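You operate a simulated robot arm through the tools that you are given. There is no shell and no other tool.

The job below is to be done with a simulated robot arm. You get a single attempt, and the scene is never put back.

## Task
Put things in order on the sideboard top. At the end: the beige pot brush stands where the juice carton (marked "Orange Juice") stood; the plum stands where the green tub (marked "STEW") stood; the juice carton stands where the plum stood; the green tub is on the white coaster; the green soup tin (marked "Pea Soup") from the sideboard top stands where the beige pot brush stood; whatever was shut is shut again. Leave all else as you found it, and nothing knocked over. Set down upright: green tub.

The check looks at the end state, three seconds after you hand in, the way a careful person would. Anything else that was tipped, shoved, dropped, spilled or broken makes it a failure.

## Robot
A 7-joint arm with a two-finger parallel gripper, fixed in place. Base frame: the origin is on the floor under the middle of its stand, x ahead of it, y to its left, z up; the work surface is at about z = 0.84. Units: m, degrees, N and s.
With the tool pointing down near the work surface it reaches from about 0.3 to 0.7 m from the base axis. Its first joint turns from -66.0 to 66.0 degrees. Payload 1.57 kg.
The tool frame sits at the grasp point between the pads (the TCP): z along the fingers, y along the line on which they close. The tips reach 0.03 m beyond it. Largest opening 0.11 m; finger width 0.024, thickness 0.012; the body of the gripper, 0.048 by 0.112 m, starts 0.078 m behind the TCP.
Orientation is that of the tool frame in the base frame, as a unit quaternion [x, y, z, w]. With the fingers straight down and closing along the base's y, the tool's x points along the base's -x, its y along +y and its z along -z.

## Interface
- The arm moves only by the tool step_arm. Its argument "plan" is a list of rows, each a list of 3 entries, a list of its own where there are three numbers: the shift along the tool's x, y, z in m, then the turn, a rotation vector about the tool's x, y, z in degrees, then the opening, from 0 (shut) to 1 (fully open). In form: [[[tx, ty, tz], [ax, ay, az], gripper], ...]. A call has 1 to 20 rows; each row is the pose to reach, as a shift and turn from the pose commanded when the call began, along the tool's axes at that moment. Rows are played at 5 a second. More than 0.05 m and 8.6 degrees between two rows, or a gripper value outside its range, and nothing of the call is played. A pose out of reach is approached as far as the arm can. The call stops where the force on the tool passes 40 N (or 10 N more than at its start, if that is more) or the arm is blocked; 0.2 s more then pass. Each finger travels about 0.108 m/s and halts on what it meets, pressing with about 31 N; the grip force reading is that of the motor and also rises with nothing between the fingers. The clock runs only during rows and for 0.2 s after the last one: add rows that repeat a pose to give the fingers time. It gives the time, the measured TCP pose, the force on the tool (base axes), the opening and the grip force at its end, in the units of the frame above (readings bear some noise), with the torque about the TCP (base axes, N m) and any sound that the robot's microphone picked up.
- Cameras (640 x 400 px; columns grow to the right, rows downward): "scene" is fixed at [0.1507, -0.3885, 1.3887]; the picture's right is [0.86, -0.51, 0.00], its down [-0.36, -0.61, -0.71] and it looks along [0.36, 0.61, -0.70] (base axes); focal length 312 px, centre (320, 200). "wrist" rides on the gripper at [0.07, 0.016, -0.141] in the tool frame; the picture's right is [-0.23, 0.97, 0.00], its down [-0.86, -0.20, -0.48] and it looks along [-0.47, -0.11, 0.88] (tool axes); focal length 222 px, centre (320, 200). There is no depth. A picture from a camera that has moved, and an enlarged one, comes with that camera's place and axes in the base frame and with its lens.
- snapshot(camera): a new picture of that camera. It takes no simulated time.
- inspect(camera, box): a new picture of the part [left, top, right, bottom] of that camera's present view, enlarged. It takes no simulated time.
- job_done(): hands the job in; it is judged then, once.

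Places have to be worked out from the pictures, the camera data and where the tool is seen. Open the gripper and draw the arm clear of the work before you hand the job in, unless the task says otherwise.

The tools are called after "Request:" by a JSON object that holds its "fn" and its "kwargs". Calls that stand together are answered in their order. step_arm: Moves the arm, as the interface text tells. Its arguments: {"type":"object","properties":{"plan":{"type":"array"}},"required":["plan"]} The other tools are called the same way: snapshot (camera) takes a picture; inspect (camera, box) takes an enlarged picture of a part of a camera's view; job_done () hands the job in.

At the start:

```text
t: 0.0
tool_pos: [0.3815, -0.0561, 1.1125]
tool_rot: [0.0, 1.0, 0.0, -0.001]
wrist_force: [0.7, -0.1, 0.4]
ft_torque: [0.0, 0.0, -0.01]
grip_width: 0.1099
gripper_force: 0.0
```

scene: 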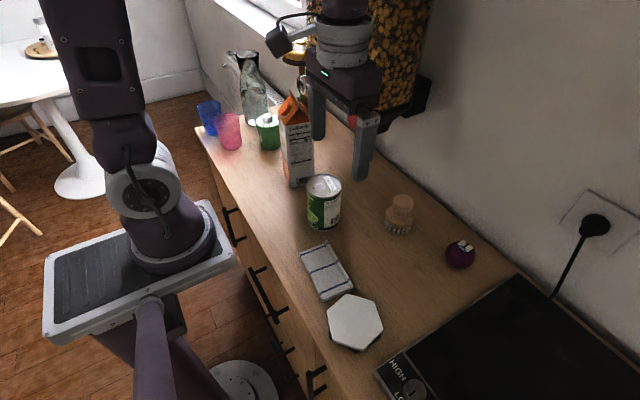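
wrist: 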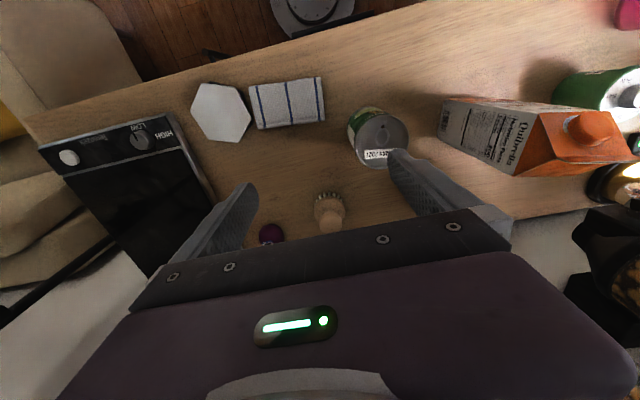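

The first pictures show carton, soup tin, brush, plum, towel, white coaster and a green item at the back. I'll take enlarged views to locate each one.

Request:
{"fn": "inspect", "kwargs": {"camera": "scene", "box": [180, 40, 380, 165]}}

Request:
{"fn": "inspect", "kwargs": {"camera": "scene", "box": [270, 90, 430, 190]}}

Request:
{"fn": "inspect", "kwargs": {"camera": "scene", "box": [290, 160, 490, 285]}}

Request:
{"fn": "inspect", "kwargs": {"camera": "scene", "box": [280, 230, 480, 355]}}

Request:
{"fn": "inspect", "kwargs": {"camera": "wrist", "box": [420, 60, 640, 200]}}

Request:
{"fn": "inspect", "kwargs": {"camera": "wrist", "box": [180, 60, 420, 250]}}

```text
3.20 times, centred on (280, 102) of scene
camera zoom: at [0.1507, -0.3885, 1.3887], right [0.86, -0.51, 0.0], down [-0.36, -0.61, -0.71], along [0.36, 0.61, -0.7], focal length 999 px, centre (448, 512)
```

zoom: 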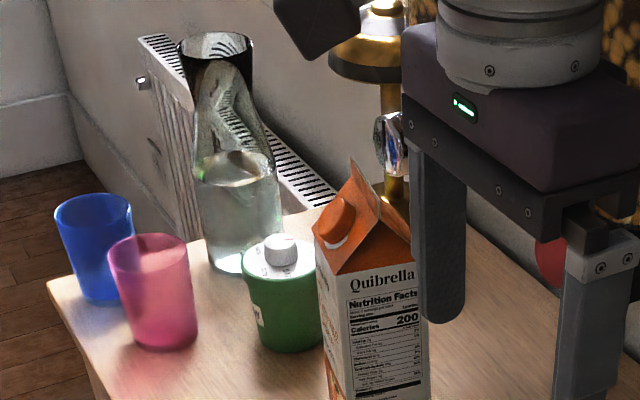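

```text
4.00 times, centred on (350, 140) of scene
camera zoom: at [0.1507, -0.3885, 1.3887], right [0.86, -0.51, 0.0], down [-0.36, -0.61, -0.71], along [0.36, 0.61, -0.7], focal length 1249 px, centre (200, 440)
```

zoom: 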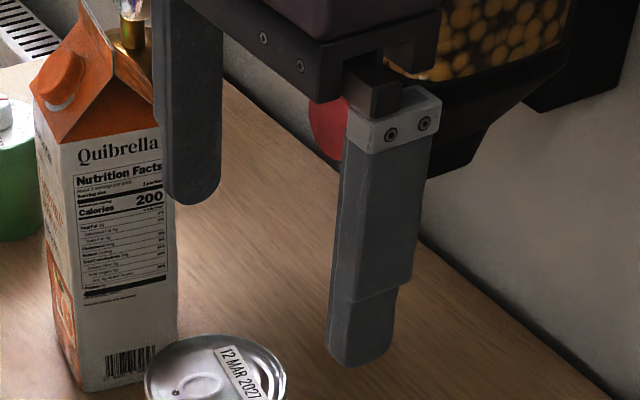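

```text
3.20 times, centred on (390, 222) of scene
camera zoom: at [0.1507, -0.3885, 1.3887], right [0.86, -0.51, 0.0], down [-0.36, -0.61, -0.71], along [0.36, 0.61, -0.7], focal length 999 px, centre (96, 128)
```

zoom: 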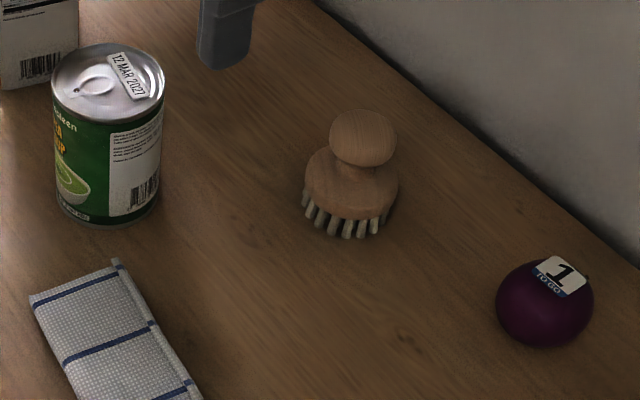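

```text
3.20 times, centred on (380, 292) of scene
camera zoom: at [0.1507, -0.3885, 1.3887], right [0.86, -0.51, 0.0], down [-0.36, -0.61, -0.71], along [0.36, 0.61, -0.7], focal length 999 px, centre (128, -96)
```

zoom: 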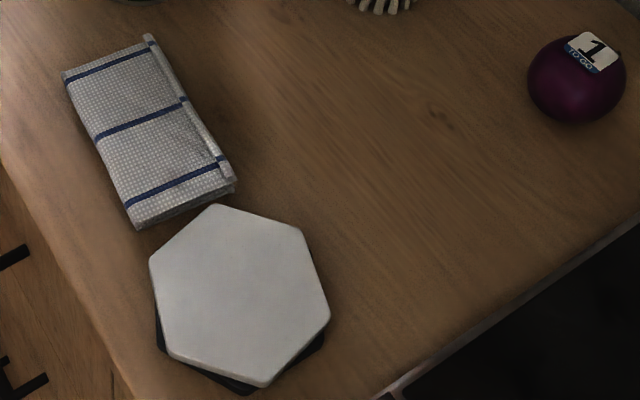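

```text
2.86 times, centred on (530, 130) of wrist
camera zoom: at [0.3096, -0.0404, 1.2541], right [0.23, 0.97, 0.0], down [0.86, -0.2, 0.48], along [0.47, -0.11, -0.88], focal length 635 px, centre (-280, 400)
```

zoom: 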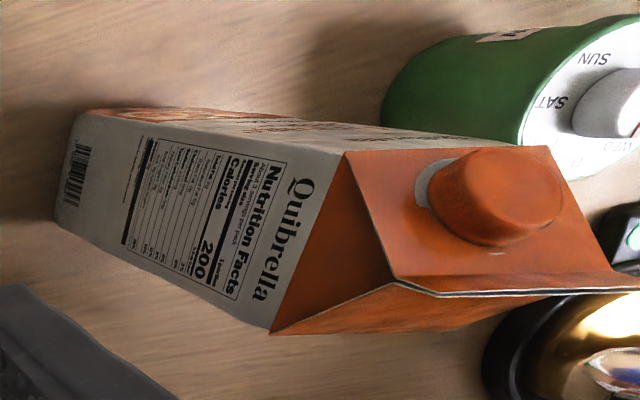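

```text
2.11 times, centred on (300, 155) of wrist
camera zoom: at [0.3096, -0.0404, 1.2541], right [0.23, 0.97, 0.0], down [0.86, -0.2, 0.48], along [0.47, -0.11, -0.88], focal length 468 px, centre (362, 295)
```

zoom: 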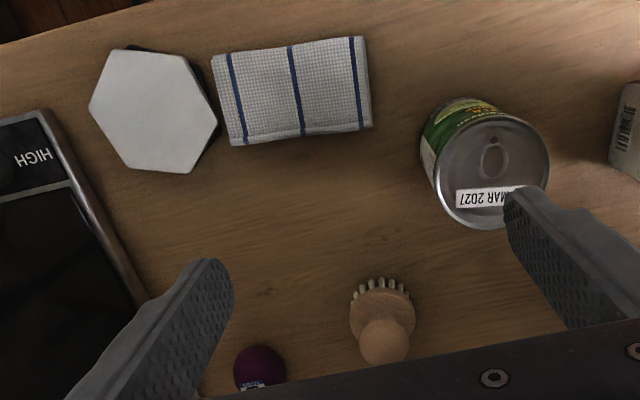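

Estimated base positions: tin (0.40, 0.02), carton (0.427, 0.186), brush (0.54, -0.08), plum (0.578, -0.218), tub (0.43, 0.38) and coaster (0.322, -0.216). I raise the arm and move left with the gripper open, to see the tub, lamp and cups.

Request:
{"fn": "step_arm", "kwargs": {"plan": [[[0, 0, -0.04], [0, 0, 0], 1], [[0.01, 0.01, -0.08], [0, 0, 0], 1], [[0.02, 0.04, -0.11], [0, 0, 0], 1], [[0.03, 0.08, -0.11], [0, 0, 0], 1], [[0.04, 0.12, -0.11], [0, 0, 0], 1], [[0.05, 0.16, -0.11], [0, 0, 0], 1], [[0.05, 0.2, -0.11], [0, 0, 0], 1], [[0.05, 0.24, -0.11], [0, 0, 0], 1], [[0.05, 0.256, -0.11], [0, 0, 0], 1]]}}

```text
t: 2.0
tool_pos: [0.3313, 0.2003, 1.2236]
tool_rot: [-0.001, 1.0, 0.0, 0.001]
wrist_force: [0.0, 0.6, -0.2]
ft_torque: [-0.01, 0.0, -0.01]
grip_width: 0.11
gripper_force: 0.0
```

The arm is at (0.331, 0.200, 1.224) with no contact. I take pictures from both cameras.

Request:
{"fn": "snapshot", "kwargs": {"camera": "wrist"}}

Request:
{"fn": "snapshot", "kwargs": {"camera": "scene"}}

Request:
{"fn": "inspect", "kwargs": {"camera": "scene", "box": [270, 80, 430, 180]}}

```text
taken
camera wrist: at [0.259, 0.2165, 1.3645], right [0.23, 0.97, 0.0], down [0.86, -0.2, 0.48], along [0.47, -0.11, -0.88], focal length 222 px, centre (320, 200)
```

wrist: 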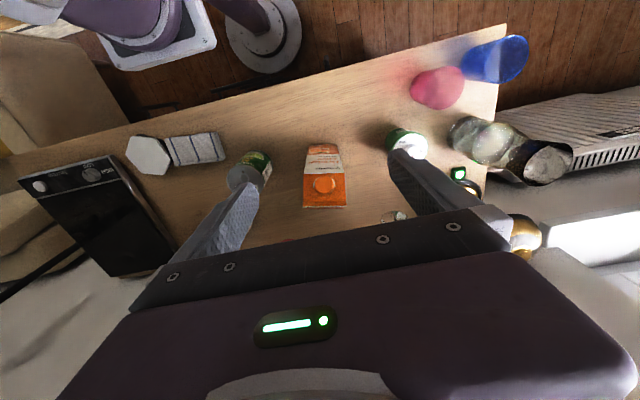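

```text
taken
```

scene: 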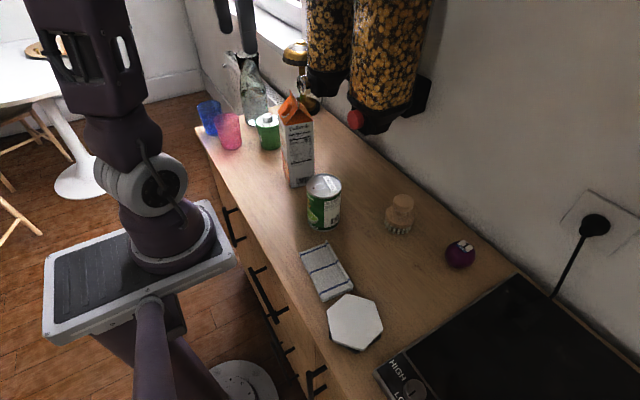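

```text
4.00 times, centred on (350, 130) of scene
camera zoom: at [0.1507, -0.3885, 1.3887], right [0.86, -0.51, 0.0], down [-0.36, -0.61, -0.71], along [0.36, 0.61, -0.71], focal length 1249 px, centre (200, 480)
```

zoom: 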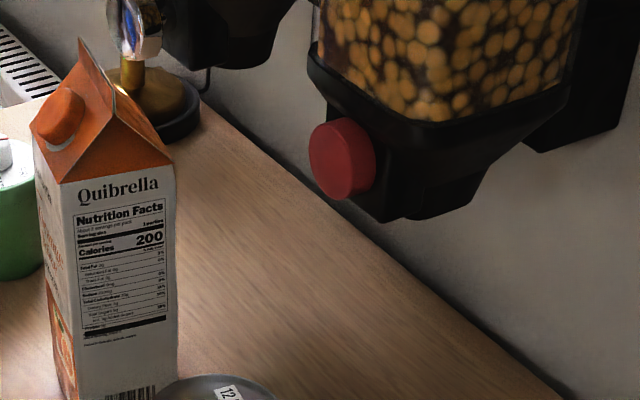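

The tub stands beside the lamp, and dispensers hang on the wall. I zoom into the wrist view around these.

Request:
{"fn": "inspect", "kwargs": {"camera": "wrist", "box": [360, 80, 580, 260]}}

Request:
{"fn": "inspect", "kwargs": {"camera": "wrist", "box": [220, 120, 380, 240]}}

Request:
{"fn": "inspect", "kwargs": {"camera": "scene", "box": [190, 40, 350, 160]}}

Request:
{"fn": "inspect", "kwargs": {"camera": "scene", "box": [290, 0, 450, 140]}}

```text
2.22 times, centred on (470, 170) of wrist
camera zoom: at [0.259, 0.2165, 1.3645], right [0.23, 0.97, 0.0], down [0.86, -0.2, 0.48], along [0.47, -0.11, -0.88], focal length 494 px, centre (-13, 267)
```

zoom: 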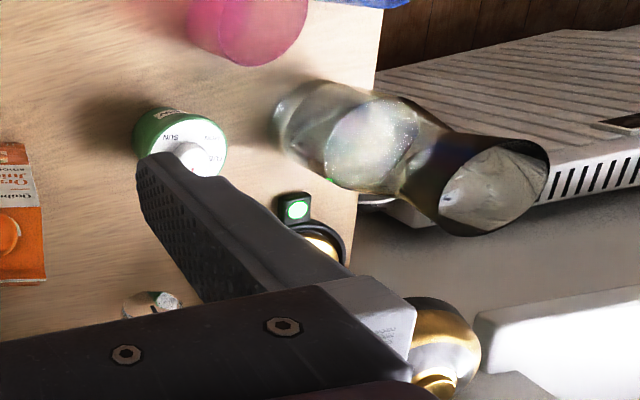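

```text
3.33 times, centred on (300, 180) of wrist
camera zoom: at [0.259, 0.2165, 1.3645], right [0.23, 0.97, 0.0], down [0.86, -0.2, 0.48], along [0.47, -0.11, -0.88], focal length 740 px, centre (387, 267)
```

zoom: 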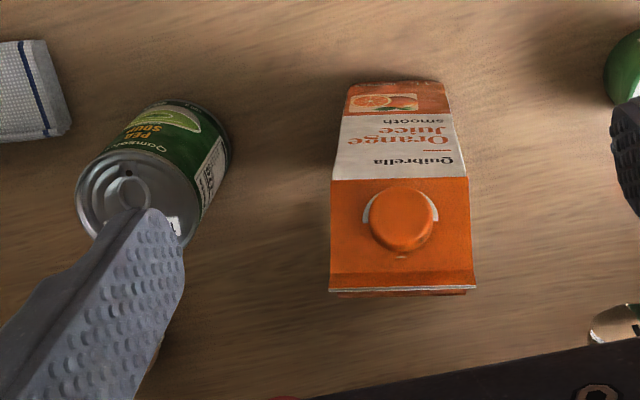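

```text
3.33 times, centred on (270, 100) of scene
camera zoom: at [0.1507, -0.3885, 1.3887], right [0.86, -0.51, 0.0], down [-0.36, -0.61, -0.71], along [0.36, 0.61, -0.71], focal length 1041 px, centre (487, 533)
```

zoom: 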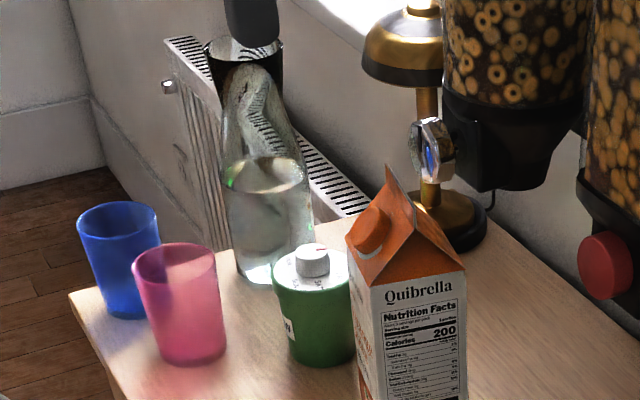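

```text
2.86 times, centred on (370, 70) of scene
camera zoom: at [0.1507, -0.3885, 1.3887], right [0.86, -0.51, 0.0], down [-0.36, -0.61, -0.71], along [0.36, 0.61, -0.71], focal length 892 px, centre (177, 571)
```

zoom: 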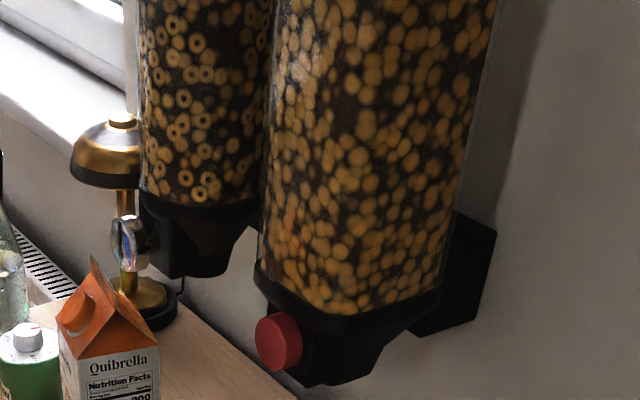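

The far dispenser's knob comes out at about (0.51, 0.30, 1.03), and the near dispenser spans y 0.03 to 0.12 with x > 0.52. The tub is near (0.425, 0.368). I move above it, well clear of the carton and dispenser, to refine.

Request:
{"fn": "step_arm", "kwargs": {"plan": [[[-0.01, 0.04, 0], [0, 0, 0], 1], [[-0.03, 0.08, 0], [0, 0, 0], 1], [[-0.05, 0.12, 0], [0, 0, 0], 1], [[-0.075, 0.15, 0], [0, 0, 0], 1], [[-0.094, 0.168, 0.01], [0, 0, 0], 1], [[-0.094, 0.168, 0.05], [0, 0, 0], 1], [[-0.094, 0.168, 0.09], [0, 0, 0], 1], [[-0.094, 0.168, 0.1], [0, 0, 0], 1]]}}

Request:
{"fn": "snapshot", "kwargs": {"camera": "wrist"}}

Request:
{"fn": "snapshot", "kwargs": {"camera": "scene"}}

```text
t: 3.8
tool_pos: [0.425, 0.3675, 1.1221]
tool_rot: [0.0, 1.0, 0.0, 0.001]
wrist_force: [-0.6, -1.2, 1.0]
ft_torque: [-0.01, 0.0, 0.03]
grip_width: 0.1098
gripper_force: 0.0
```

```text
taken
camera wrist: at [0.3533, 0.3835, 1.2636], right [0.23, 0.97, 0.0], down [0.86, -0.2, 0.48], along [0.47, -0.11, -0.88], focal length 222 px, centre (320, 200)
```

wrist: 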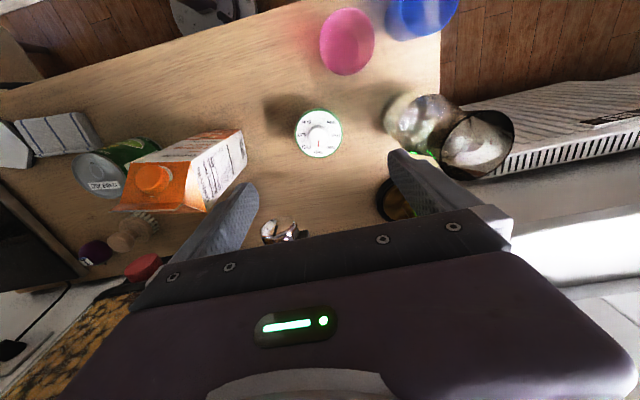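

```text
taken
```

scene: 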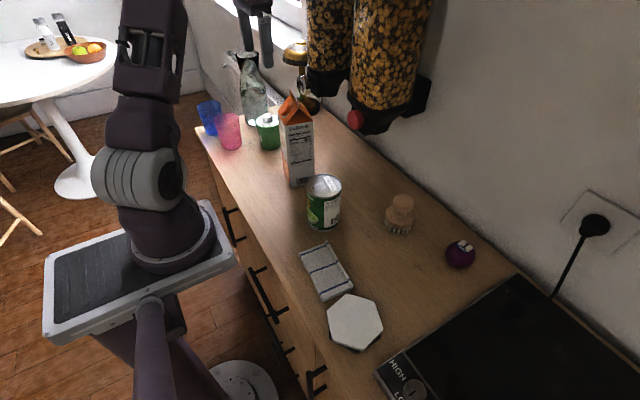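

The tub's lid sits at about (0.424, 0.364), almost straight under the gripper. I zoom in to see its diameter and surroundings before I go down.

Request:
{"fn": "inspect", "kwargs": {"camera": "wrist", "box": [250, 80, 410, 200]}}

Request:
{"fn": "inspect", "kwargs": {"camera": "scene", "box": [230, 90, 310, 160]}}

```text
3.33 times, centred on (330, 140) of wrist
camera zoom: at [0.3533, 0.3835, 1.2636], right [0.23, 0.97, 0.0], down [0.86, -0.2, 0.48], along [0.47, -0.11, -0.88], focal length 740 px, centre (287, 400)
```

zoom: 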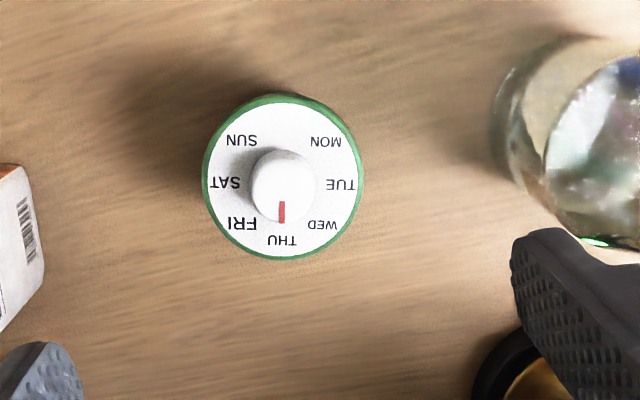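

```text
5.71 times, centred on (270, 125) of scene
camera zoom: at [0.1507, -0.3885, 1.3887], right [0.86, -0.51, 0.0], down [-0.36, -0.61, -0.71], along [0.36, 0.61, -0.7], focal length 1784 px, centre (606, 629)
```

zoom: 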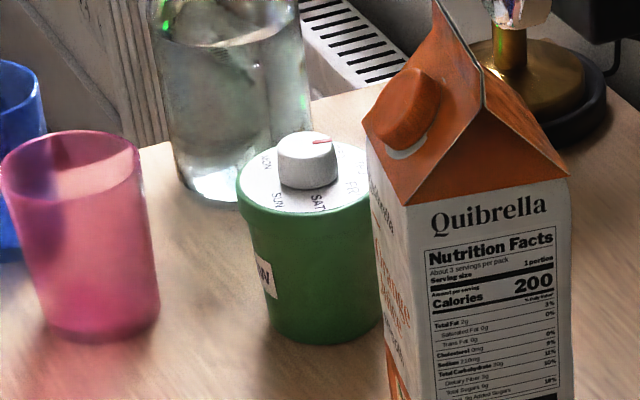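

The tub is about 0.072 m wide at the rim, with the rim at z ≈ 0.916, and it tapers downward. I go straight down to TCP z ≈ 0.897 with the fingers open on both sides of it.

Request:
{"fn": "step_arm", "kwargs": {"plan": [[[0.001, -0.004, 0.04], [0, 0, 0], 1], [[0.001, -0.004, 0.08], [0, 0, 0], 1], [[0.001, -0.004, 0.12], [0, 0, 0], 1], [[0.001, -0.004, 0.155], [0, 0, 0], 1], [[0.001, -0.004, 0.185], [0, 0, 0], 1], [[0.001, -0.004, 0.21], [0, 0, 0], 1], [[0.001, -0.004, 0.2255], [0, 0, 0], 1], [[0.001, -0.004, 0.2255], [0, 0, 0], 1]]}}

Request:
{"fn": "snapshot", "kwargs": {"camera": "wrist"}}

Request:
{"fn": "inspect", "kwargs": {"camera": "scene", "box": [200, 50, 360, 170]}}

```text
t: 5.6
tool_pos: [0.4242, 0.364, 0.8981]
tool_rot: [-0.001, 1.0, 0.0, 0.001]
wrist_force: [0.4, -0.2, 0.7]
ft_torque: [0.02, 0.02, -0.02]
grip_width: 0.1098
gripper_force: 0.0
```

```text
taken
camera wrist: at [0.3528, 0.3794, 1.0377], right [0.23, 0.97, 0.0], down [0.86, -0.2, 0.48], along [0.47, -0.11, -0.88], focal length 222 px, centre (320, 200)
```

wrist: 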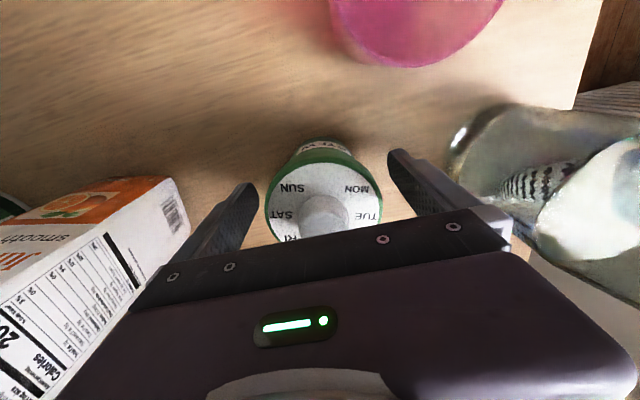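

```text
3.33 times, centred on (280, 110) of scene
camera zoom: at [0.1507, -0.3885, 1.3887], right [0.86, -0.51, 0.0], down [-0.36, -0.61, -0.71], along [0.36, 0.61, -0.7], focal length 1041 px, centre (453, 500)
```

zoom: 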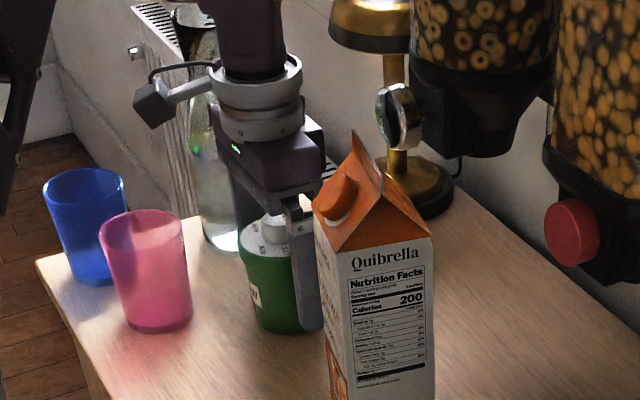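

The tub is centred between the open fingers in both directions. I close on it with a target somewhat narrower than its rim.

Request:
{"fn": "step_arm", "kwargs": {"plan": [[[0, 0, 0], [0, 0, 0], 0.75], [[0, 0, 0], [0, 0, 0], 0.55], [[0, 0, 0], [0, 0, 0], 0.5], [[0, 0, 0], [0, 0, 0], 0.5], [[0, 0, 0], [0, 0, 0], 0.5]]}}

Request:
{"fn": "snapshot", "kwargs": {"camera": "wrist"}}

```text
t: 6.8
tool_pos: [0.4236, 0.363, 0.897]
tool_rot: [0.0, 1.0, 0.0, -0.001]
wrist_force: [0.9, 2.1, 0.0]
ft_torque: [-0.05, -0.02, 0.02]
grip_width: 0.0711
gripper_force: 31.2
```

```text
taken
camera wrist: at [0.3528, 0.3795, 1.038], right [0.23, 0.97, 0.0], down [0.86, -0.2, 0.48], along [0.47, -0.11, -0.88], focal length 222 px, centre (320, 200)
```

wrist: 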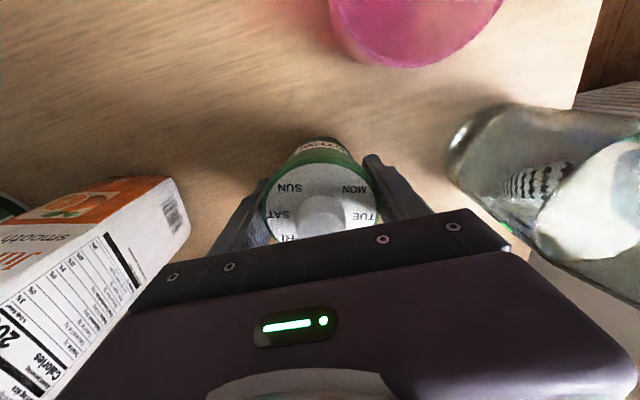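

The grip holds at 0.071 m with 31 N. I lift gently and then continue up.

Request:
{"fn": "step_arm", "kwargs": {"plan": [[[0, 0, -0.01], [0, 0, 0], 0.5], [[0, 0, -0.03], [0, 0, 0], 0.5], [[0, 0, -0.06], [0, 0, 0], 0.5], [[0, 0, -0.1], [0, 0, 0], 0.5], [[0, 0, -0.14], [0, 0, 0], 0.5], [[0, 0, -0.18], [0, 0, 0], 0.5], [[0, 0, -0.22], [0, 0, 0], 0.5], [[0, 0, -0.26], [0, 0, 0], 0.5], [[0, 0, -0.3], [0, 0, 0], 0.5], [[0, 0, -0.313], [0, 0, 0], 0.5]]}}

Request:
{"fn": "snapshot", "kwargs": {"camera": "wrist"}}

Request:
{"fn": "snapshot", "kwargs": {"camera": "scene"}}

```text
t: 9.0
tool_pos: [0.4237, 0.3631, 1.2103]
tool_rot: [0.0, 1.0, 0.001, 0.0]
wrist_force: [0.3, 0.1, -3.2]
ft_torque: [0.01, -0.02, 0.01]
grip_width: 0.0709
gripper_force: 31.3
```

```text
taken
camera wrist: at [0.3521, 0.3794, 1.3516], right [0.23, 0.97, 0.0], down [0.86, -0.2, 0.48], along [0.47, -0.11, -0.88], focal length 222 px, centre (320, 200)
```

wrist: 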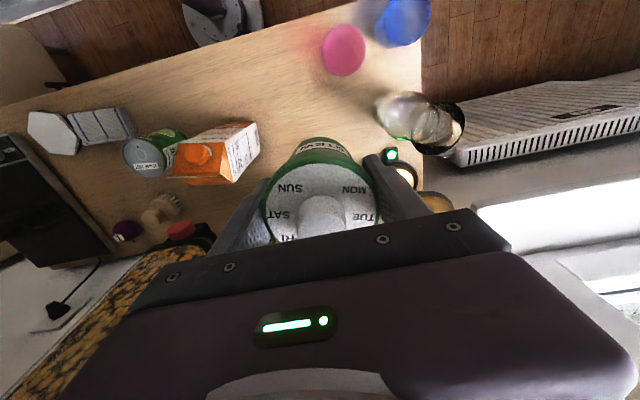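

```text
taken
```

scene: 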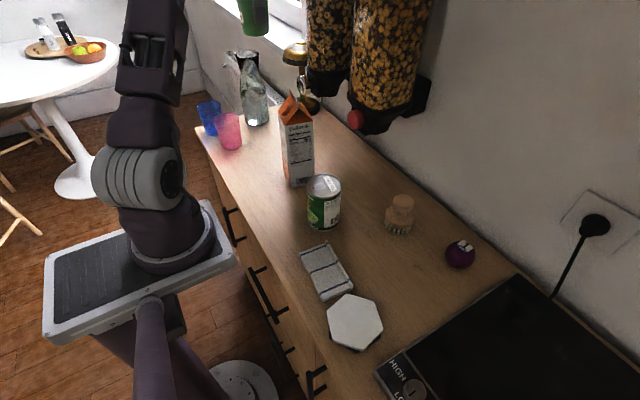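

The tub is held, at about 0.35 kg. I carry it high over the sideboard's front side to above the coaster at (0.322, -0.216).

Request:
{"fn": "step_arm", "kwargs": {"plan": [[[0.0195, -0.0389, 0], [0, 0, 0], 0.5], [[0.0395, -0.0789, 0], [0, 0, 0], 0.5], [[0.0545, -0.1189, 0], [0, 0, 0], 0.5], [[0.0545, -0.1589, 0], [0, 0, 0], 0.5], [[0.0545, -0.1989, 0], [0, 0, 0], 0.5], [[0.0545, -0.2389, 0], [0, 0, 0], 0.5], [[0.0545, -0.2789, 0], [0, 0, 0], 0.5], [[0.0545, -0.3189, 0], [0, 0, 0], 0.5], [[0.0545, -0.3589, 0], [0, 0, 0], 0.5], [[0.0545, -0.3989, 0], [0, 0, 0], 0.5], [[0.0645, -0.4389, 0], [0, 0, 0], 0.5], [[0.0745, -0.4789, 0], [0, 0, 0], 0.5], [[0.0845, -0.5189, 0], [0, 0, 0], 0.5], [[0.0945, -0.5539, 0], [0, 0, 0], 0.5], [[0.1025, -0.5799, 0], [0, 0, 0], 0.5], [[0.1025, -0.5799, 0], [0, 0, 0], 0.5]]}}

Request:
{"fn": "snapshot", "kwargs": {"camera": "wrist"}}

Request:
{"fn": "snapshot", "kwargs": {"camera": "scene"}}

```text
t: 12.4
tool_pos: [0.3207, -0.2163, 1.2118]
tool_rot: [0.0, 1.0, 0.0, 0.0]
wrist_force: [-0.5, -0.3, -2.8]
ft_torque: [0.04, 0.04, -0.02]
grip_width: 0.0707
gripper_force: 31.0
```

```text
taken
camera wrist: at [0.2494, -0.2007, 1.3517], right [0.23, 0.97, 0.0], down [0.86, -0.2, 0.48], along [0.47, -0.11, -0.88], focal length 222 px, centre (320, 200)
```

wrist: 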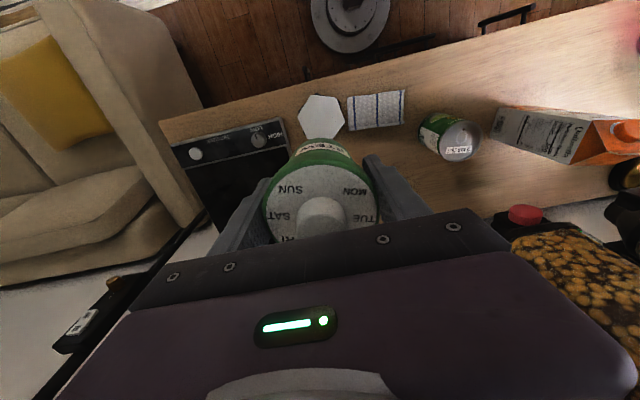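

```text
taken
```

scene: 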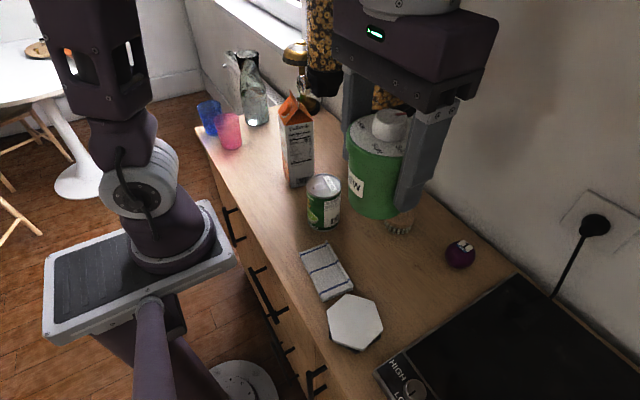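

The tub is high above the coaster. I zoom on the coaster from both cameras to refine its centre.

Request:
{"fn": "inspect", "kwargs": {"camera": "wrist", "box": [270, 80, 430, 150]}}

Request:
{"fn": "inspect", "kwargs": {"camera": "scene", "box": [300, 270, 410, 370]}}

```text
4.00 times, centred on (350, 115) of wrist
camera zoom: at [0.2494, -0.2007, 1.3517], right [0.23, 0.97, 0.0], down [0.86, -0.2, 0.48], along [0.47, -0.11, -0.88], focal length 888 px, centre (200, 540)
```

zoom: 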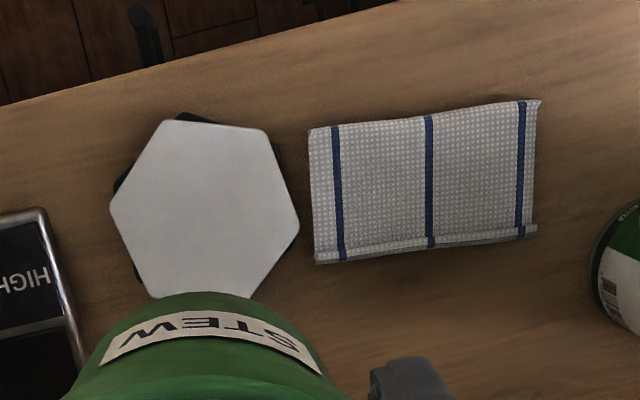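

```text
4.00 times, centred on (355, 320) of scene
camera zoom: at [0.1507, -0.3886, 1.3887], right [0.86, -0.51, 0.0], down [-0.36, -0.61, -0.71], along [0.36, 0.61, -0.7], focal length 1249 px, centre (180, -280)
```

zoom: 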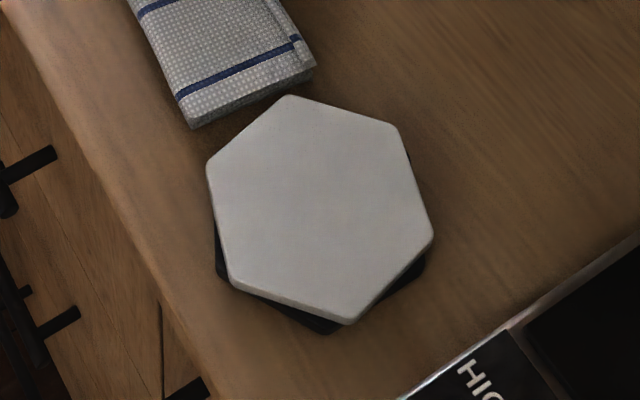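

The coaster's centre comes out at (0.323, -0.2145), with its top near z 0.85. I descend in steps to just above it.

Request:
{"fn": "step_arm", "kwargs": {"plan": [[[-0.001, 0.0015, 0.04], [0, 0, 0], 0.5], [[-0.001, 0.0015, 0.08], [0, 0, 0], 0.5], [[-0.001, 0.0015, 0.12], [0, 0, 0], 0.5], [[-0.001, 0.0015, 0.16], [0, 0, 0], 0.5], [[-0.001, 0.0015, 0.2], [0, 0, 0], 0.5], [[-0.001, 0.0015, 0.23], [0, 0, 0], 0.5], [[-0.001, 0.0015, 0.255], [0, 0, 0], 0.5], [[-0.001, 0.0015, 0.275], [0, 0, 0], 0.5], [[-0.001, 0.0015, 0.285], [0, 0, 0], 0.5], [[-0.001, 0.0015, 0.285], [0, 0, 0], 0.5]]}}

Request:
{"fn": "inspect", "kwargs": {"camera": "scene", "box": [280, 220, 440, 380]}}

Request:
{"fn": "snapshot", "kwargs": {"camera": "wrist"}}

```text
t: 14.6
tool_pos: [0.322, -0.2154, 0.9251]
tool_rot: [0.0, 1.0, 0.0, 0.0]
wrist_force: [0.6, 0.4, -3.6]
ft_torque: [-0.01, 0.01, 0.0]
grip_width: 0.0703
gripper_force: 31.2
```

```text
2.50 times, centred on (360, 300) of scene
camera zoom: at [0.1508, -0.3886, 1.3887], right [0.86, -0.51, 0.0], down [-0.36, -0.61, -0.71], along [0.36, 0.61, -0.7], focal length 780 px, centre (220, -50)
```

zoom: 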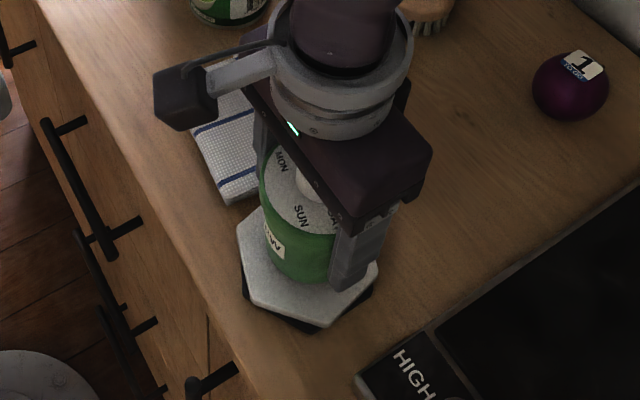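

```text
taken
camera wrist: at [0.2509, -0.199, 1.0667], right [0.23, 0.97, 0.0], down [0.86, -0.2, 0.48], along [0.47, -0.11, -0.88], focal length 222 px, centre (320, 200)
```

wrist: 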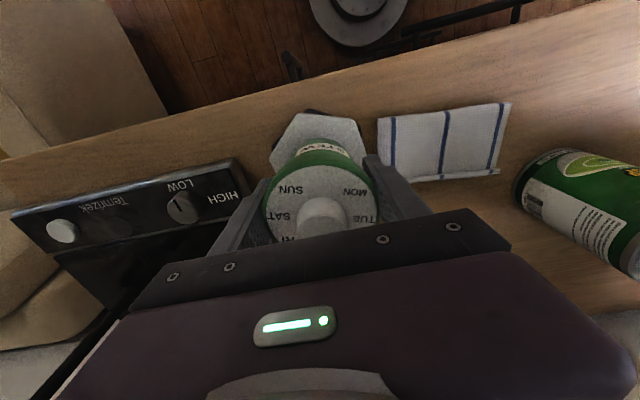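

The tub hovers just above the coaster, centred. I lower it in small steps until contact shows in the force.

Request:
{"fn": "step_arm", "kwargs": {"plan": [[[0, 0, 0.004], [0, 0, 0], 0.5], [[0, 0, 0.007], [0, 0, 0], 0.5], [[0, 0, 0.009], [0, 0, 0], 0.5], [[0, 0, 0.011], [0, 0, 0], 0.5], [[0, 0, 0.011], [0, 0, 0], 0.5]]}}

Request:
{"fn": "inspect", "kwargs": {"camera": "scene", "box": [300, 260, 410, 360]}}

```text
t: 15.8
tool_pos: [0.3223, -0.215, 0.9145]
tool_rot: [0.0, 1.0, 0.0, 0.0]
wrist_force: [0.0, 0.2, -2.6]
ft_torque: [0.0, 0.01, 0.02]
grip_width: 0.0706
gripper_force: 30.8
```

```text
4.00 times, centred on (355, 310) of scene
camera zoom: at [0.1508, -0.3886, 1.3887], right [0.86, -0.51, 0.0], down [-0.36, -0.61, -0.71], along [0.36, 0.61, -0.7], focal length 1249 px, centre (180, -240)
```

zoom: 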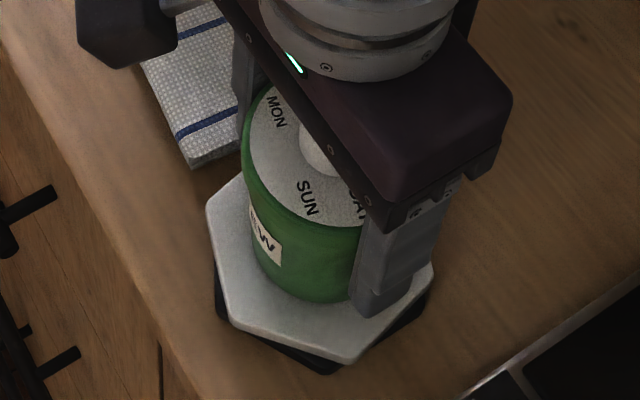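

No contact yet at z 0.9145. I continue in 1.5 mm steps.

Request:
{"fn": "step_arm", "kwargs": {"plan": [[[0, 0, 0.0015], [0, 0, 0], 0.5], [[0, 0, 0.003], [0, 0, 0], 0.5], [[0, 0, 0.0045], [0, 0, 0], 0.5], [[0, 0, 0.0045], [0, 0, 0], 0.5]]}}

```text
t: 16.8
tool_pos: [0.3216, -0.2144, 0.9104]
tool_rot: [0.0, 1.0, 0.0, 0.0]
wrist_force: [2.2, 0.5, 17.3]
ft_torque: [-0.06, -0.04, -0.02]
grip_width: 0.0698
gripper_force: 31.1
```

Contact is made (17 N up). I ease up a little, then open the fingers partly to release the tub.

Request:
{"fn": "step_arm", "kwargs": {"plan": [[[0, 0, -0.001], [0, 0, 0], 0.5], [[0, 0, -0.001], [0, 0, 0], 0.64], [[0, 0, -0.001], [0, 0, 0], 0.7], [[0, 0, -0.001], [0, 0, 0], 0.8], [[0, 0, -0.001], [0, 0, 0], 0.8]]}}

Request:
{"fn": "snapshot", "kwargs": {"camera": "wrist"}}

Request:
{"fn": "inspect", "kwargs": {"camera": "scene", "box": [300, 260, 410, 360]}}

```text
t: 18.0
tool_pos: [0.3224, -0.2135, 0.9116]
tool_rot: [0.0, 1.0, 0.0, 0.0]
wrist_force: [0.6, 0.5, -0.8]
ft_torque: [0.02, 0.01, 0.01]
grip_width: 0.0879
gripper_force: 0.1
```

```text
taken
camera wrist: at [0.2512, -0.1988, 1.0523], right [0.23, 0.97, 0.0], down [0.86, -0.2, 0.48], along [0.47, -0.11, -0.88], focal length 222 px, centre (320, 200)
```

wrist: 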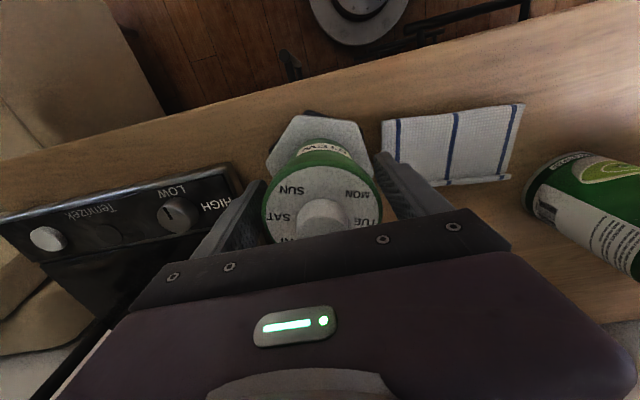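

```text
4.00 times, centred on (355, 310) of scene
camera zoom: at [0.1507, -0.3885, 1.3887], right [0.86, -0.51, 0.0], down [-0.36, -0.61, -0.71], along [0.36, 0.61, -0.7], focal length 1249 px, centre (180, -240)
```

zoom: 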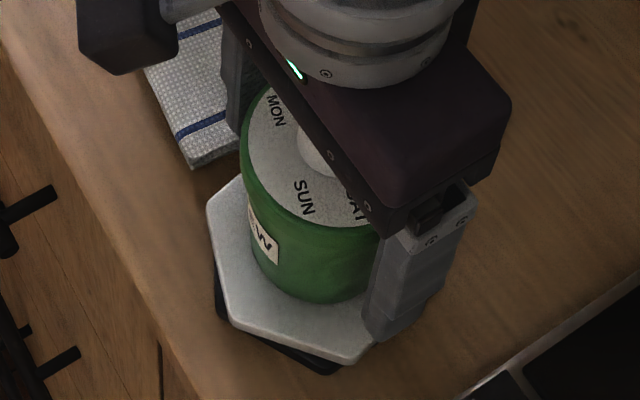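

The tub stands upright on the coaster and the fingers are free. I lift straight up and look at the result from there.

Request:
{"fn": "step_arm", "kwargs": {"plan": [[[0, 0, -0.02], [0, 0, 0], 0.8], [[0, 0, -0.05], [0, 0, 0], 0.8], [[0, 0, -0.09], [0, 0, 0], 0.8], [[0, 0, -0.13], [0, 0, 0], 0.8], [[0, 0, -0.17], [0, 0, 0], 0.9], [[0, 0, -0.2], [0, 0, 0], 1], [[-0.04, 0, -0.2], [0, 0, 0], 1], [[-0.08, 0, -0.2], [0, 0, 0], 1], [[-0.12, 0, -0.2], [0, 0, 0], 1], [[-0.16, 0, -0.2], [0, 0, 0], 1], [[-0.2, 0, -0.2], [0, 0, 0], 1], [[-0.23, 0, -0.2], [0, 0, 0], 1], [[-0.255, 0, -0.2], [0, 0, 0], 1], [[-0.255, 0, -0.2], [0, 0, 0], 1]]}}

Request:
{"fn": "snapshot", "kwargs": {"camera": "scene"}}

Request:
{"fn": "snapshot", "kwargs": {"camera": "wrist"}}

```text
t: 21.0
tool_pos: [0.5778, -0.2159, 1.1119]
tool_rot: [0.0, 1.0, 0.0, 0.001]
wrist_force: [0.1, -0.2, 0.4]
ft_torque: [0.0, 0.0, -0.01]
grip_width: 0.1101
gripper_force: 0.1
```

```text
taken
```

scene: 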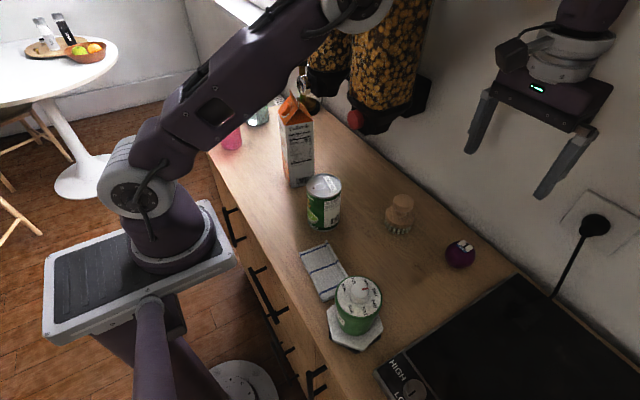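

```text
taken
camera wrist: at [0.5067, -0.1991, 1.2522], right [0.23, 0.97, 0.0], down [0.86, -0.2, 0.48], along [0.47, -0.11, -0.88], focal length 222 px, centre (320, 200)
```

wrist: 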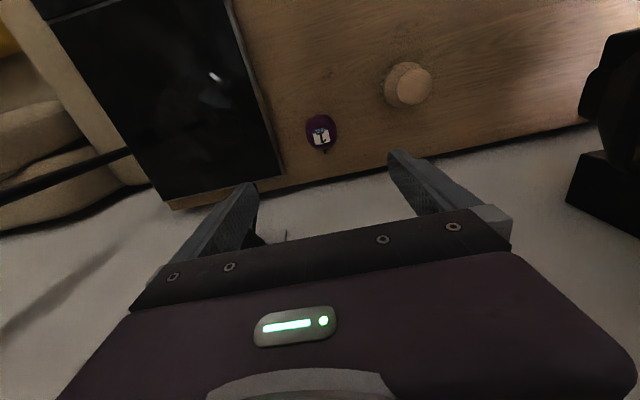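

The tub stands well on the coaster. The plum is near (0.581, -0.216), with the hob's edge at about y = -0.295, so I'll use a reduced opening. I zoom in to refine.

Request:
{"fn": "inspect", "kwargs": {"camera": "wrist", "box": [260, 80, 440, 200]}}

Request:
{"fn": "inspect", "kwargs": {"camera": "scene", "box": [380, 180, 500, 290]}}

Request:
{"fn": "inspect", "kwargs": {"camera": "scene", "box": [290, 250, 420, 370]}}

```text
3.33 times, centred on (350, 140) of wrist
camera zoom: at [0.5067, -0.1991, 1.2522], right [0.23, 0.97, 0.0], down [0.86, -0.2, 0.48], along [0.47, -0.11, -0.88], focal length 740 px, centre (220, 400)
```

zoom: 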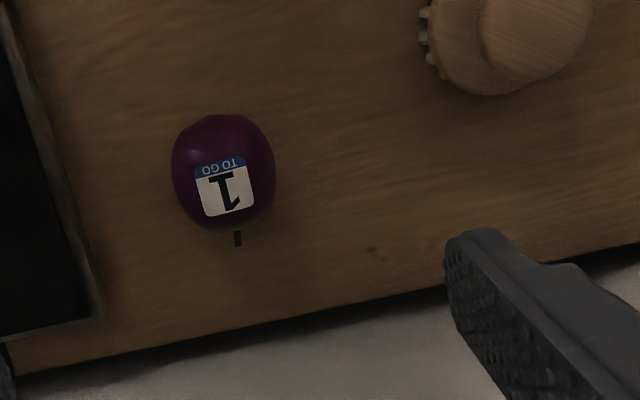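

```text
3.64 times, centred on (440, 235) of scene
camera zoom: at [0.1507, -0.3885, 1.3887], right [0.86, -0.51, 0.0], down [-0.36, -0.61, -0.71], along [0.36, 0.61, -0.7], focal length 1135 px, centre (-116, 73)
```

zoom: 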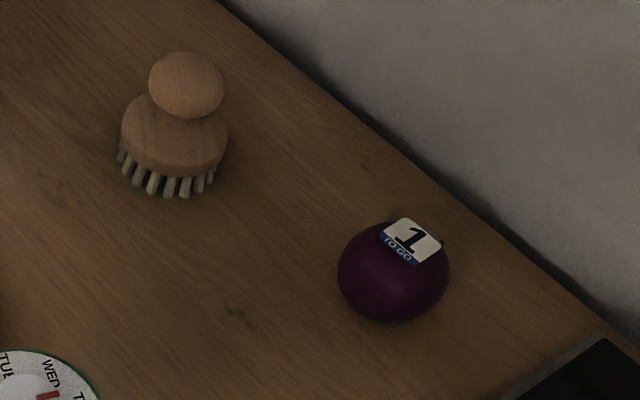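

```text
3.33 times, centred on (355, 310) of scene
camera zoom: at [0.1507, -0.3885, 1.3887], right [0.86, -0.51, 0.0], down [-0.36, -0.61, -0.71], along [0.36, 0.61, -0.7], focal length 1041 px, centre (203, -167)
```

zoom: 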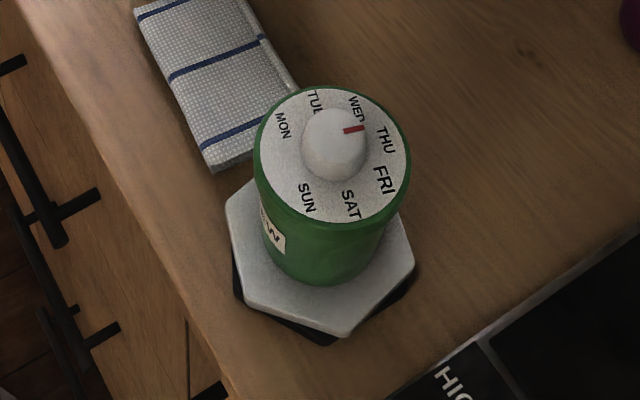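

The plum's centre is refined to (0.582, -0.2156), about 0.053 m wide. I descend with the fingers at about 0.083 m to TCP z 0.878, which keeps the tips off the top.

Request:
{"fn": "step_arm", "kwargs": {"plan": [[[-0.004, -0.001, 0.04], [0, 0, 0], 0.9], [[-0.004, -0.001, 0.08], [0, 0, 0], 0.75], [[-0.004, -0.001, 0.12], [0, 0, 0], 0.75], [[-0.004, -0.001, 0.155], [0, 0, 0], 0.75], [[-0.004, -0.001, 0.185], [0, 0, 0], 0.75], [[-0.004, -0.001, 0.21], [0, 0, 0], 0.75], [[-0.004, -0.001, 0.225], [0, 0, 0], 0.75], [[-0.004, -0.001, 0.2325], [0, 0, 0], 0.75], [[-0.004, -0.001, 0.2325], [0, 0, 0], 0.75]]}}

Request:
{"fn": "snapshot", "kwargs": {"camera": "wrist"}}

Request:
{"fn": "inspect", "kwargs": {"camera": "scene", "box": [390, 170, 530, 290]}}

```text
t: 23.0
tool_pos: [0.582, -0.2174, 0.878]
tool_rot: [0.0, 1.0, 0.001, 0.0]
wrist_force: [0.6, 0.3, 0.1]
ft_torque: [-0.01, 0.0, -0.03]
grip_width: 0.0826
gripper_force: 0.0
```

```text
taken
camera wrist: at [0.5099, -0.1994, 1.0196], right [0.23, 0.97, 0.0], down [0.86, -0.2, 0.48], along [0.47, -0.11, -0.88], focal length 222 px, centre (320, 200)
```

wrist: 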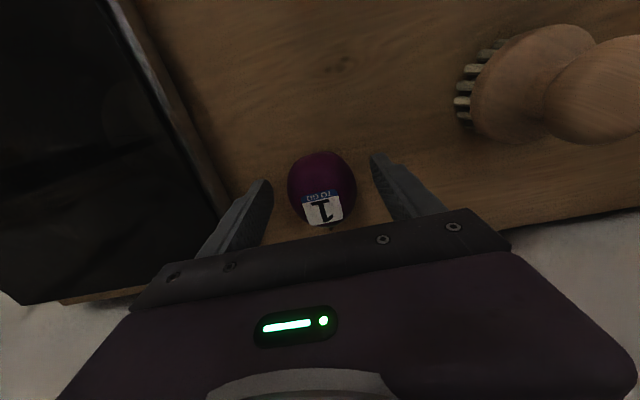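

```text
3.33 times, centred on (460, 230) of scene
camera zoom: at [0.1507, -0.3885, 1.3887], right [0.86, -0.51, 0.0], down [-0.36, -0.61, -0.71], along [0.36, 0.61, -0.7], focal length 1041 px, centre (-147, 100)
```

zoom: 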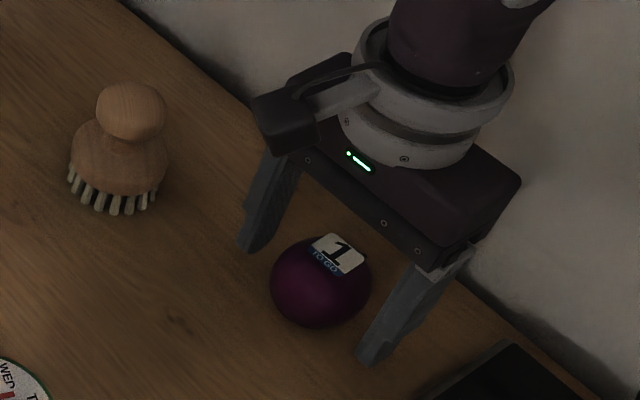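

The plum is centred between the fingers. I close on it with a target just under its width.

Request:
{"fn": "step_arm", "kwargs": {"plan": [[[0, 0, 0], [0, 0, 0], 0.6], [[0, 0, 0], [0, 0, 0], 0.5], [[0, 0, 0], [0, 0, 0], 0.44], [[0, 0, 0], [0, 0, 0], 0.42], [[0, 0, 0], [0, 0, 0], 0.42]]}}

```text
t: 24.2
tool_pos: [0.5827, -0.2156, 0.8789]
tool_rot: [0.0, 1.0, 0.001, 0.0]
wrist_force: [0.6, 0.6, 0.2]
ft_torque: [0.01, 0.0, 0.02]
grip_width: 0.0517
gripper_force: 30.9
```

The plum is held at 0.0517 m. I lift it and carry it at z ≈ 1.2, staying at x ≈ 0.4 clear of the dispensers, to above the tub's old place.

Request:
{"fn": "step_arm", "kwargs": {"plan": [[[0, 0, -0.015], [0, 0, 0], 0.42], [[0, 0, -0.05], [0, 0, 0], 0.42], [[0, 0, -0.095], [0, 0, 0], 0.42], [[0, 0, -0.14], [0, 0, 0], 0.42], [[0.02, 0.02, -0.18], [0, 0, 0], 0.42], [[0.05, 0.03, -0.215], [0, 0, 0], 0.42], [[0.08, 0.05, -0.248], [0, 0, 0], 0.42], [[0.11, 0.07, -0.28], [0, 0, 0], 0.42], [[0.14, 0.1, -0.305], [0, 0, 0], 0.42], [[0.165, 0.135, -0.32], [0, 0, 0], 0.42], [[0.18, 0.175, -0.32], [0, 0, 0], 0.42], [[0.185, 0.22, -0.32], [0, 0, 0], 0.42], [[0.185, 0.265, -0.32], [0, 0, 0], 0.42], [[0.185, 0.31, -0.32], [0, 0, 0], 0.42], [[0.185, 0.355, -0.32], [0, 0, 0], 0.42], [[0.185, 0.4, -0.32], [0, 0, 0], 0.42], [[0.185, 0.445, -0.32], [0, 0, 0], 0.42], [[0.185, 0.49, -0.32], [0, 0, 0], 0.42], [[0.175, 0.535, -0.32], [0, 0, 0], 0.42], [[0.16, 0.575, -0.32], [0, 0, 0], 0.42]]}}

Request:
{"fn": "snapshot", "kwargs": {"camera": "scene"}}

Request:
{"fn": "snapshot", "kwargs": {"camera": "wrist"}}

```text
t: 28.4
tool_pos: [0.4213, 0.3575, 1.1985]
tool_rot: [0.0, 1.0, -0.001, 0.0]
wrist_force: [0.0, 0.2, -1.0]
ft_torque: [-0.01, 0.02, -0.01]
grip_width: 0.0517
gripper_force: 30.8
```

```text
taken
```

scene: 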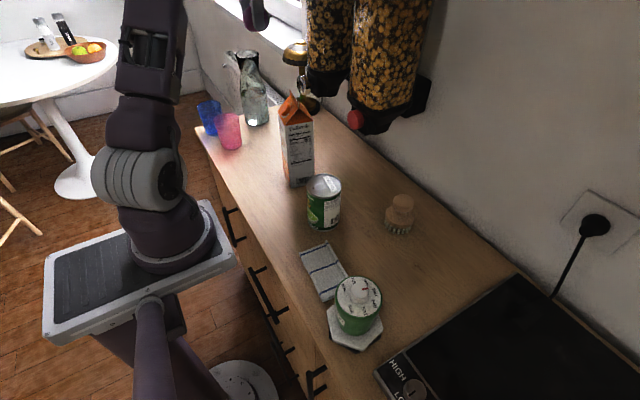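

```text
taken
camera wrist: at [0.35, 0.3742, 1.34], right [0.23, 0.97, 0.0], down [0.86, -0.2, 0.48], along [0.47, -0.11, -0.88], focal length 222 px, centre (320, 200)
```

wrist: 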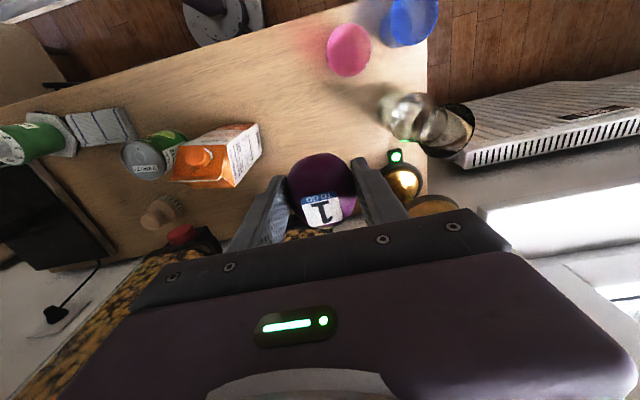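

The plum is above the tub's old spot. I descend to just over the surface there (target x 0.424, y 0.364).

Request:
{"fn": "step_arm", "kwargs": {"plan": [[[-0.002, 0.0045, 0.04], [0, 0, 0], 0.42], [[-0.002, 0.0045, 0.08], [0, 0, 0], 0.42], [[-0.002, 0.0045, 0.12], [0, 0, 0], 0.42], [[-0.002, 0.0045, 0.16], [0, 0, 0], 0.42], [[-0.002, 0.0045, 0.2], [0, 0, 0], 0.42], [[-0.002, 0.0045, 0.24], [0, 0, 0], 0.42], [[-0.002, 0.0045, 0.27], [0, 0, 0], 0.42], [[-0.002, 0.0045, 0.295], [0, 0, 0], 0.42], [[-0.002, 0.0045, 0.31], [0, 0, 0], 0.42], [[-0.002, 0.0045, 0.315], [0, 0, 0], 0.42], [[-0.002, 0.0045, 0.318], [0, 0, 0], 0.42], [[-0.002, 0.0045, 0.318], [0, 0, 0], 0.42]]}}

Request:
{"fn": "snapshot", "kwargs": {"camera": "wrist"}}

Request:
{"fn": "inspect", "kwargs": {"camera": "scene", "box": [200, 50, 360, 170]}}

```text
t: 31.0
tool_pos: [0.4235, 0.363, 0.8811]
tool_rot: [0.0, 1.0, 0.0, 0.0]
wrist_force: [-0.9, -0.1, -0.5]
ft_torque: [-0.04, -0.02, 0.02]
grip_width: 0.0512
gripper_force: 31.1
```

```text
taken
camera wrist: at [0.352, 0.3792, 1.0217], right [0.23, 0.97, 0.0], down [0.85, -0.2, 0.48], along [0.47, -0.11, -0.88], focal length 222 px, centre (320, 200)
```

wrist: 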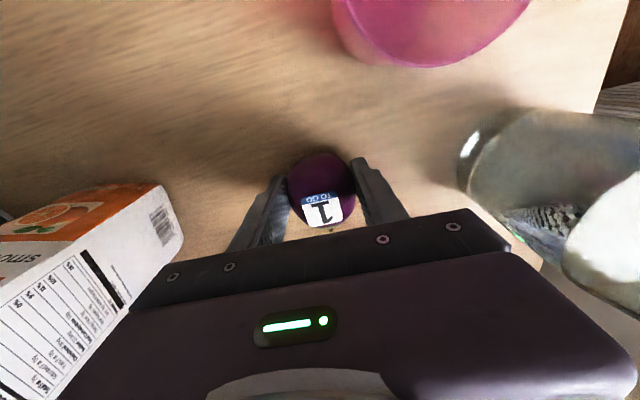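

```text
3.33 times, centred on (280, 110) of scene
camera zoom: at [0.1507, -0.3885, 1.3887], right [0.86, -0.51, 0.0], down [-0.36, -0.61, -0.71], along [0.36, 0.61, -0.71], focal length 1041 px, centre (453, 500)
```

zoom: 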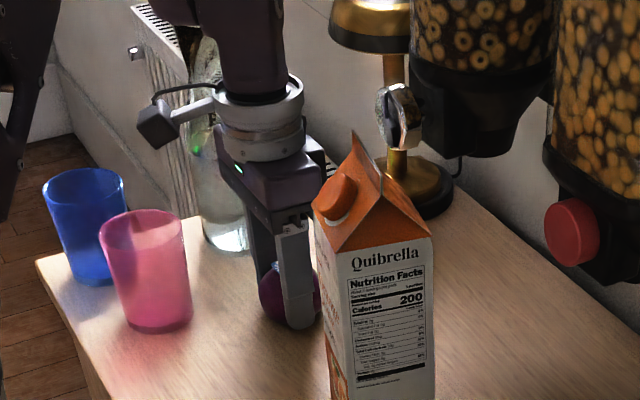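

No contact yet. I lower in 1 mm steps to touch down.

Request:
{"fn": "step_arm", "kwargs": {"plan": [[[0, 0, 0.001], [0, 0, 0], 0.42], [[0, 0, 0.002], [0, 0, 0], 0.42], [[0, 0, 0.002], [0, 0, 0], 0.42]]}}

```text
t: 31.8
tool_pos: [0.4239, 0.3632, 0.8794]
tool_rot: [0.0, 1.0, 0.001, 0.0]
wrist_force: [0.6, 0.6, -1.6]
ft_torque: [-0.04, -0.02, -0.02]
grip_width: 0.0516
gripper_force: 31.4
```

Still no contact force, with TCP z commanded at 0.878. I go one more millimetre or two down.

Request:
{"fn": "step_arm", "kwargs": {"plan": [[[0, 0, 0.001], [0, 0, 0], 0.42], [[0, 0, 0.0015], [0, 0, 0], 0.42], [[0, 0, 0.0015], [0, 0, 0], 0.42]]}}

```text
t: 32.6
tool_pos: [0.4229, 0.3632, 0.8781]
tool_rot: [0.0, 1.0, 0.0, 0.001]
wrist_force: [-4.7, -5.1, 29.5]
ft_torque: [-0.28, -0.04, -0.03]
grip_width: 0.0516
gripper_force: 30.3
```

Contact is firm (29 N). I back off 1.2 mm to unload and then open gently.

Request:
{"fn": "step_arm", "kwargs": {"plan": [[[0, 0, -0.0012], [0, 0, 0], 0.42], [[0, 0, -0.0012], [0, 0, 0], 0.42]]}}

```text
t: 33.2
tool_pos: [0.4228, 0.3641, 0.8792]
tool_rot: [0.0, 1.0, 0.0, 0.0]
wrist_force: [-3.0, 0.7, 13.2]
ft_torque: [0.06, -0.11, 0.02]
grip_width: 0.0514
gripper_force: 30.7
```

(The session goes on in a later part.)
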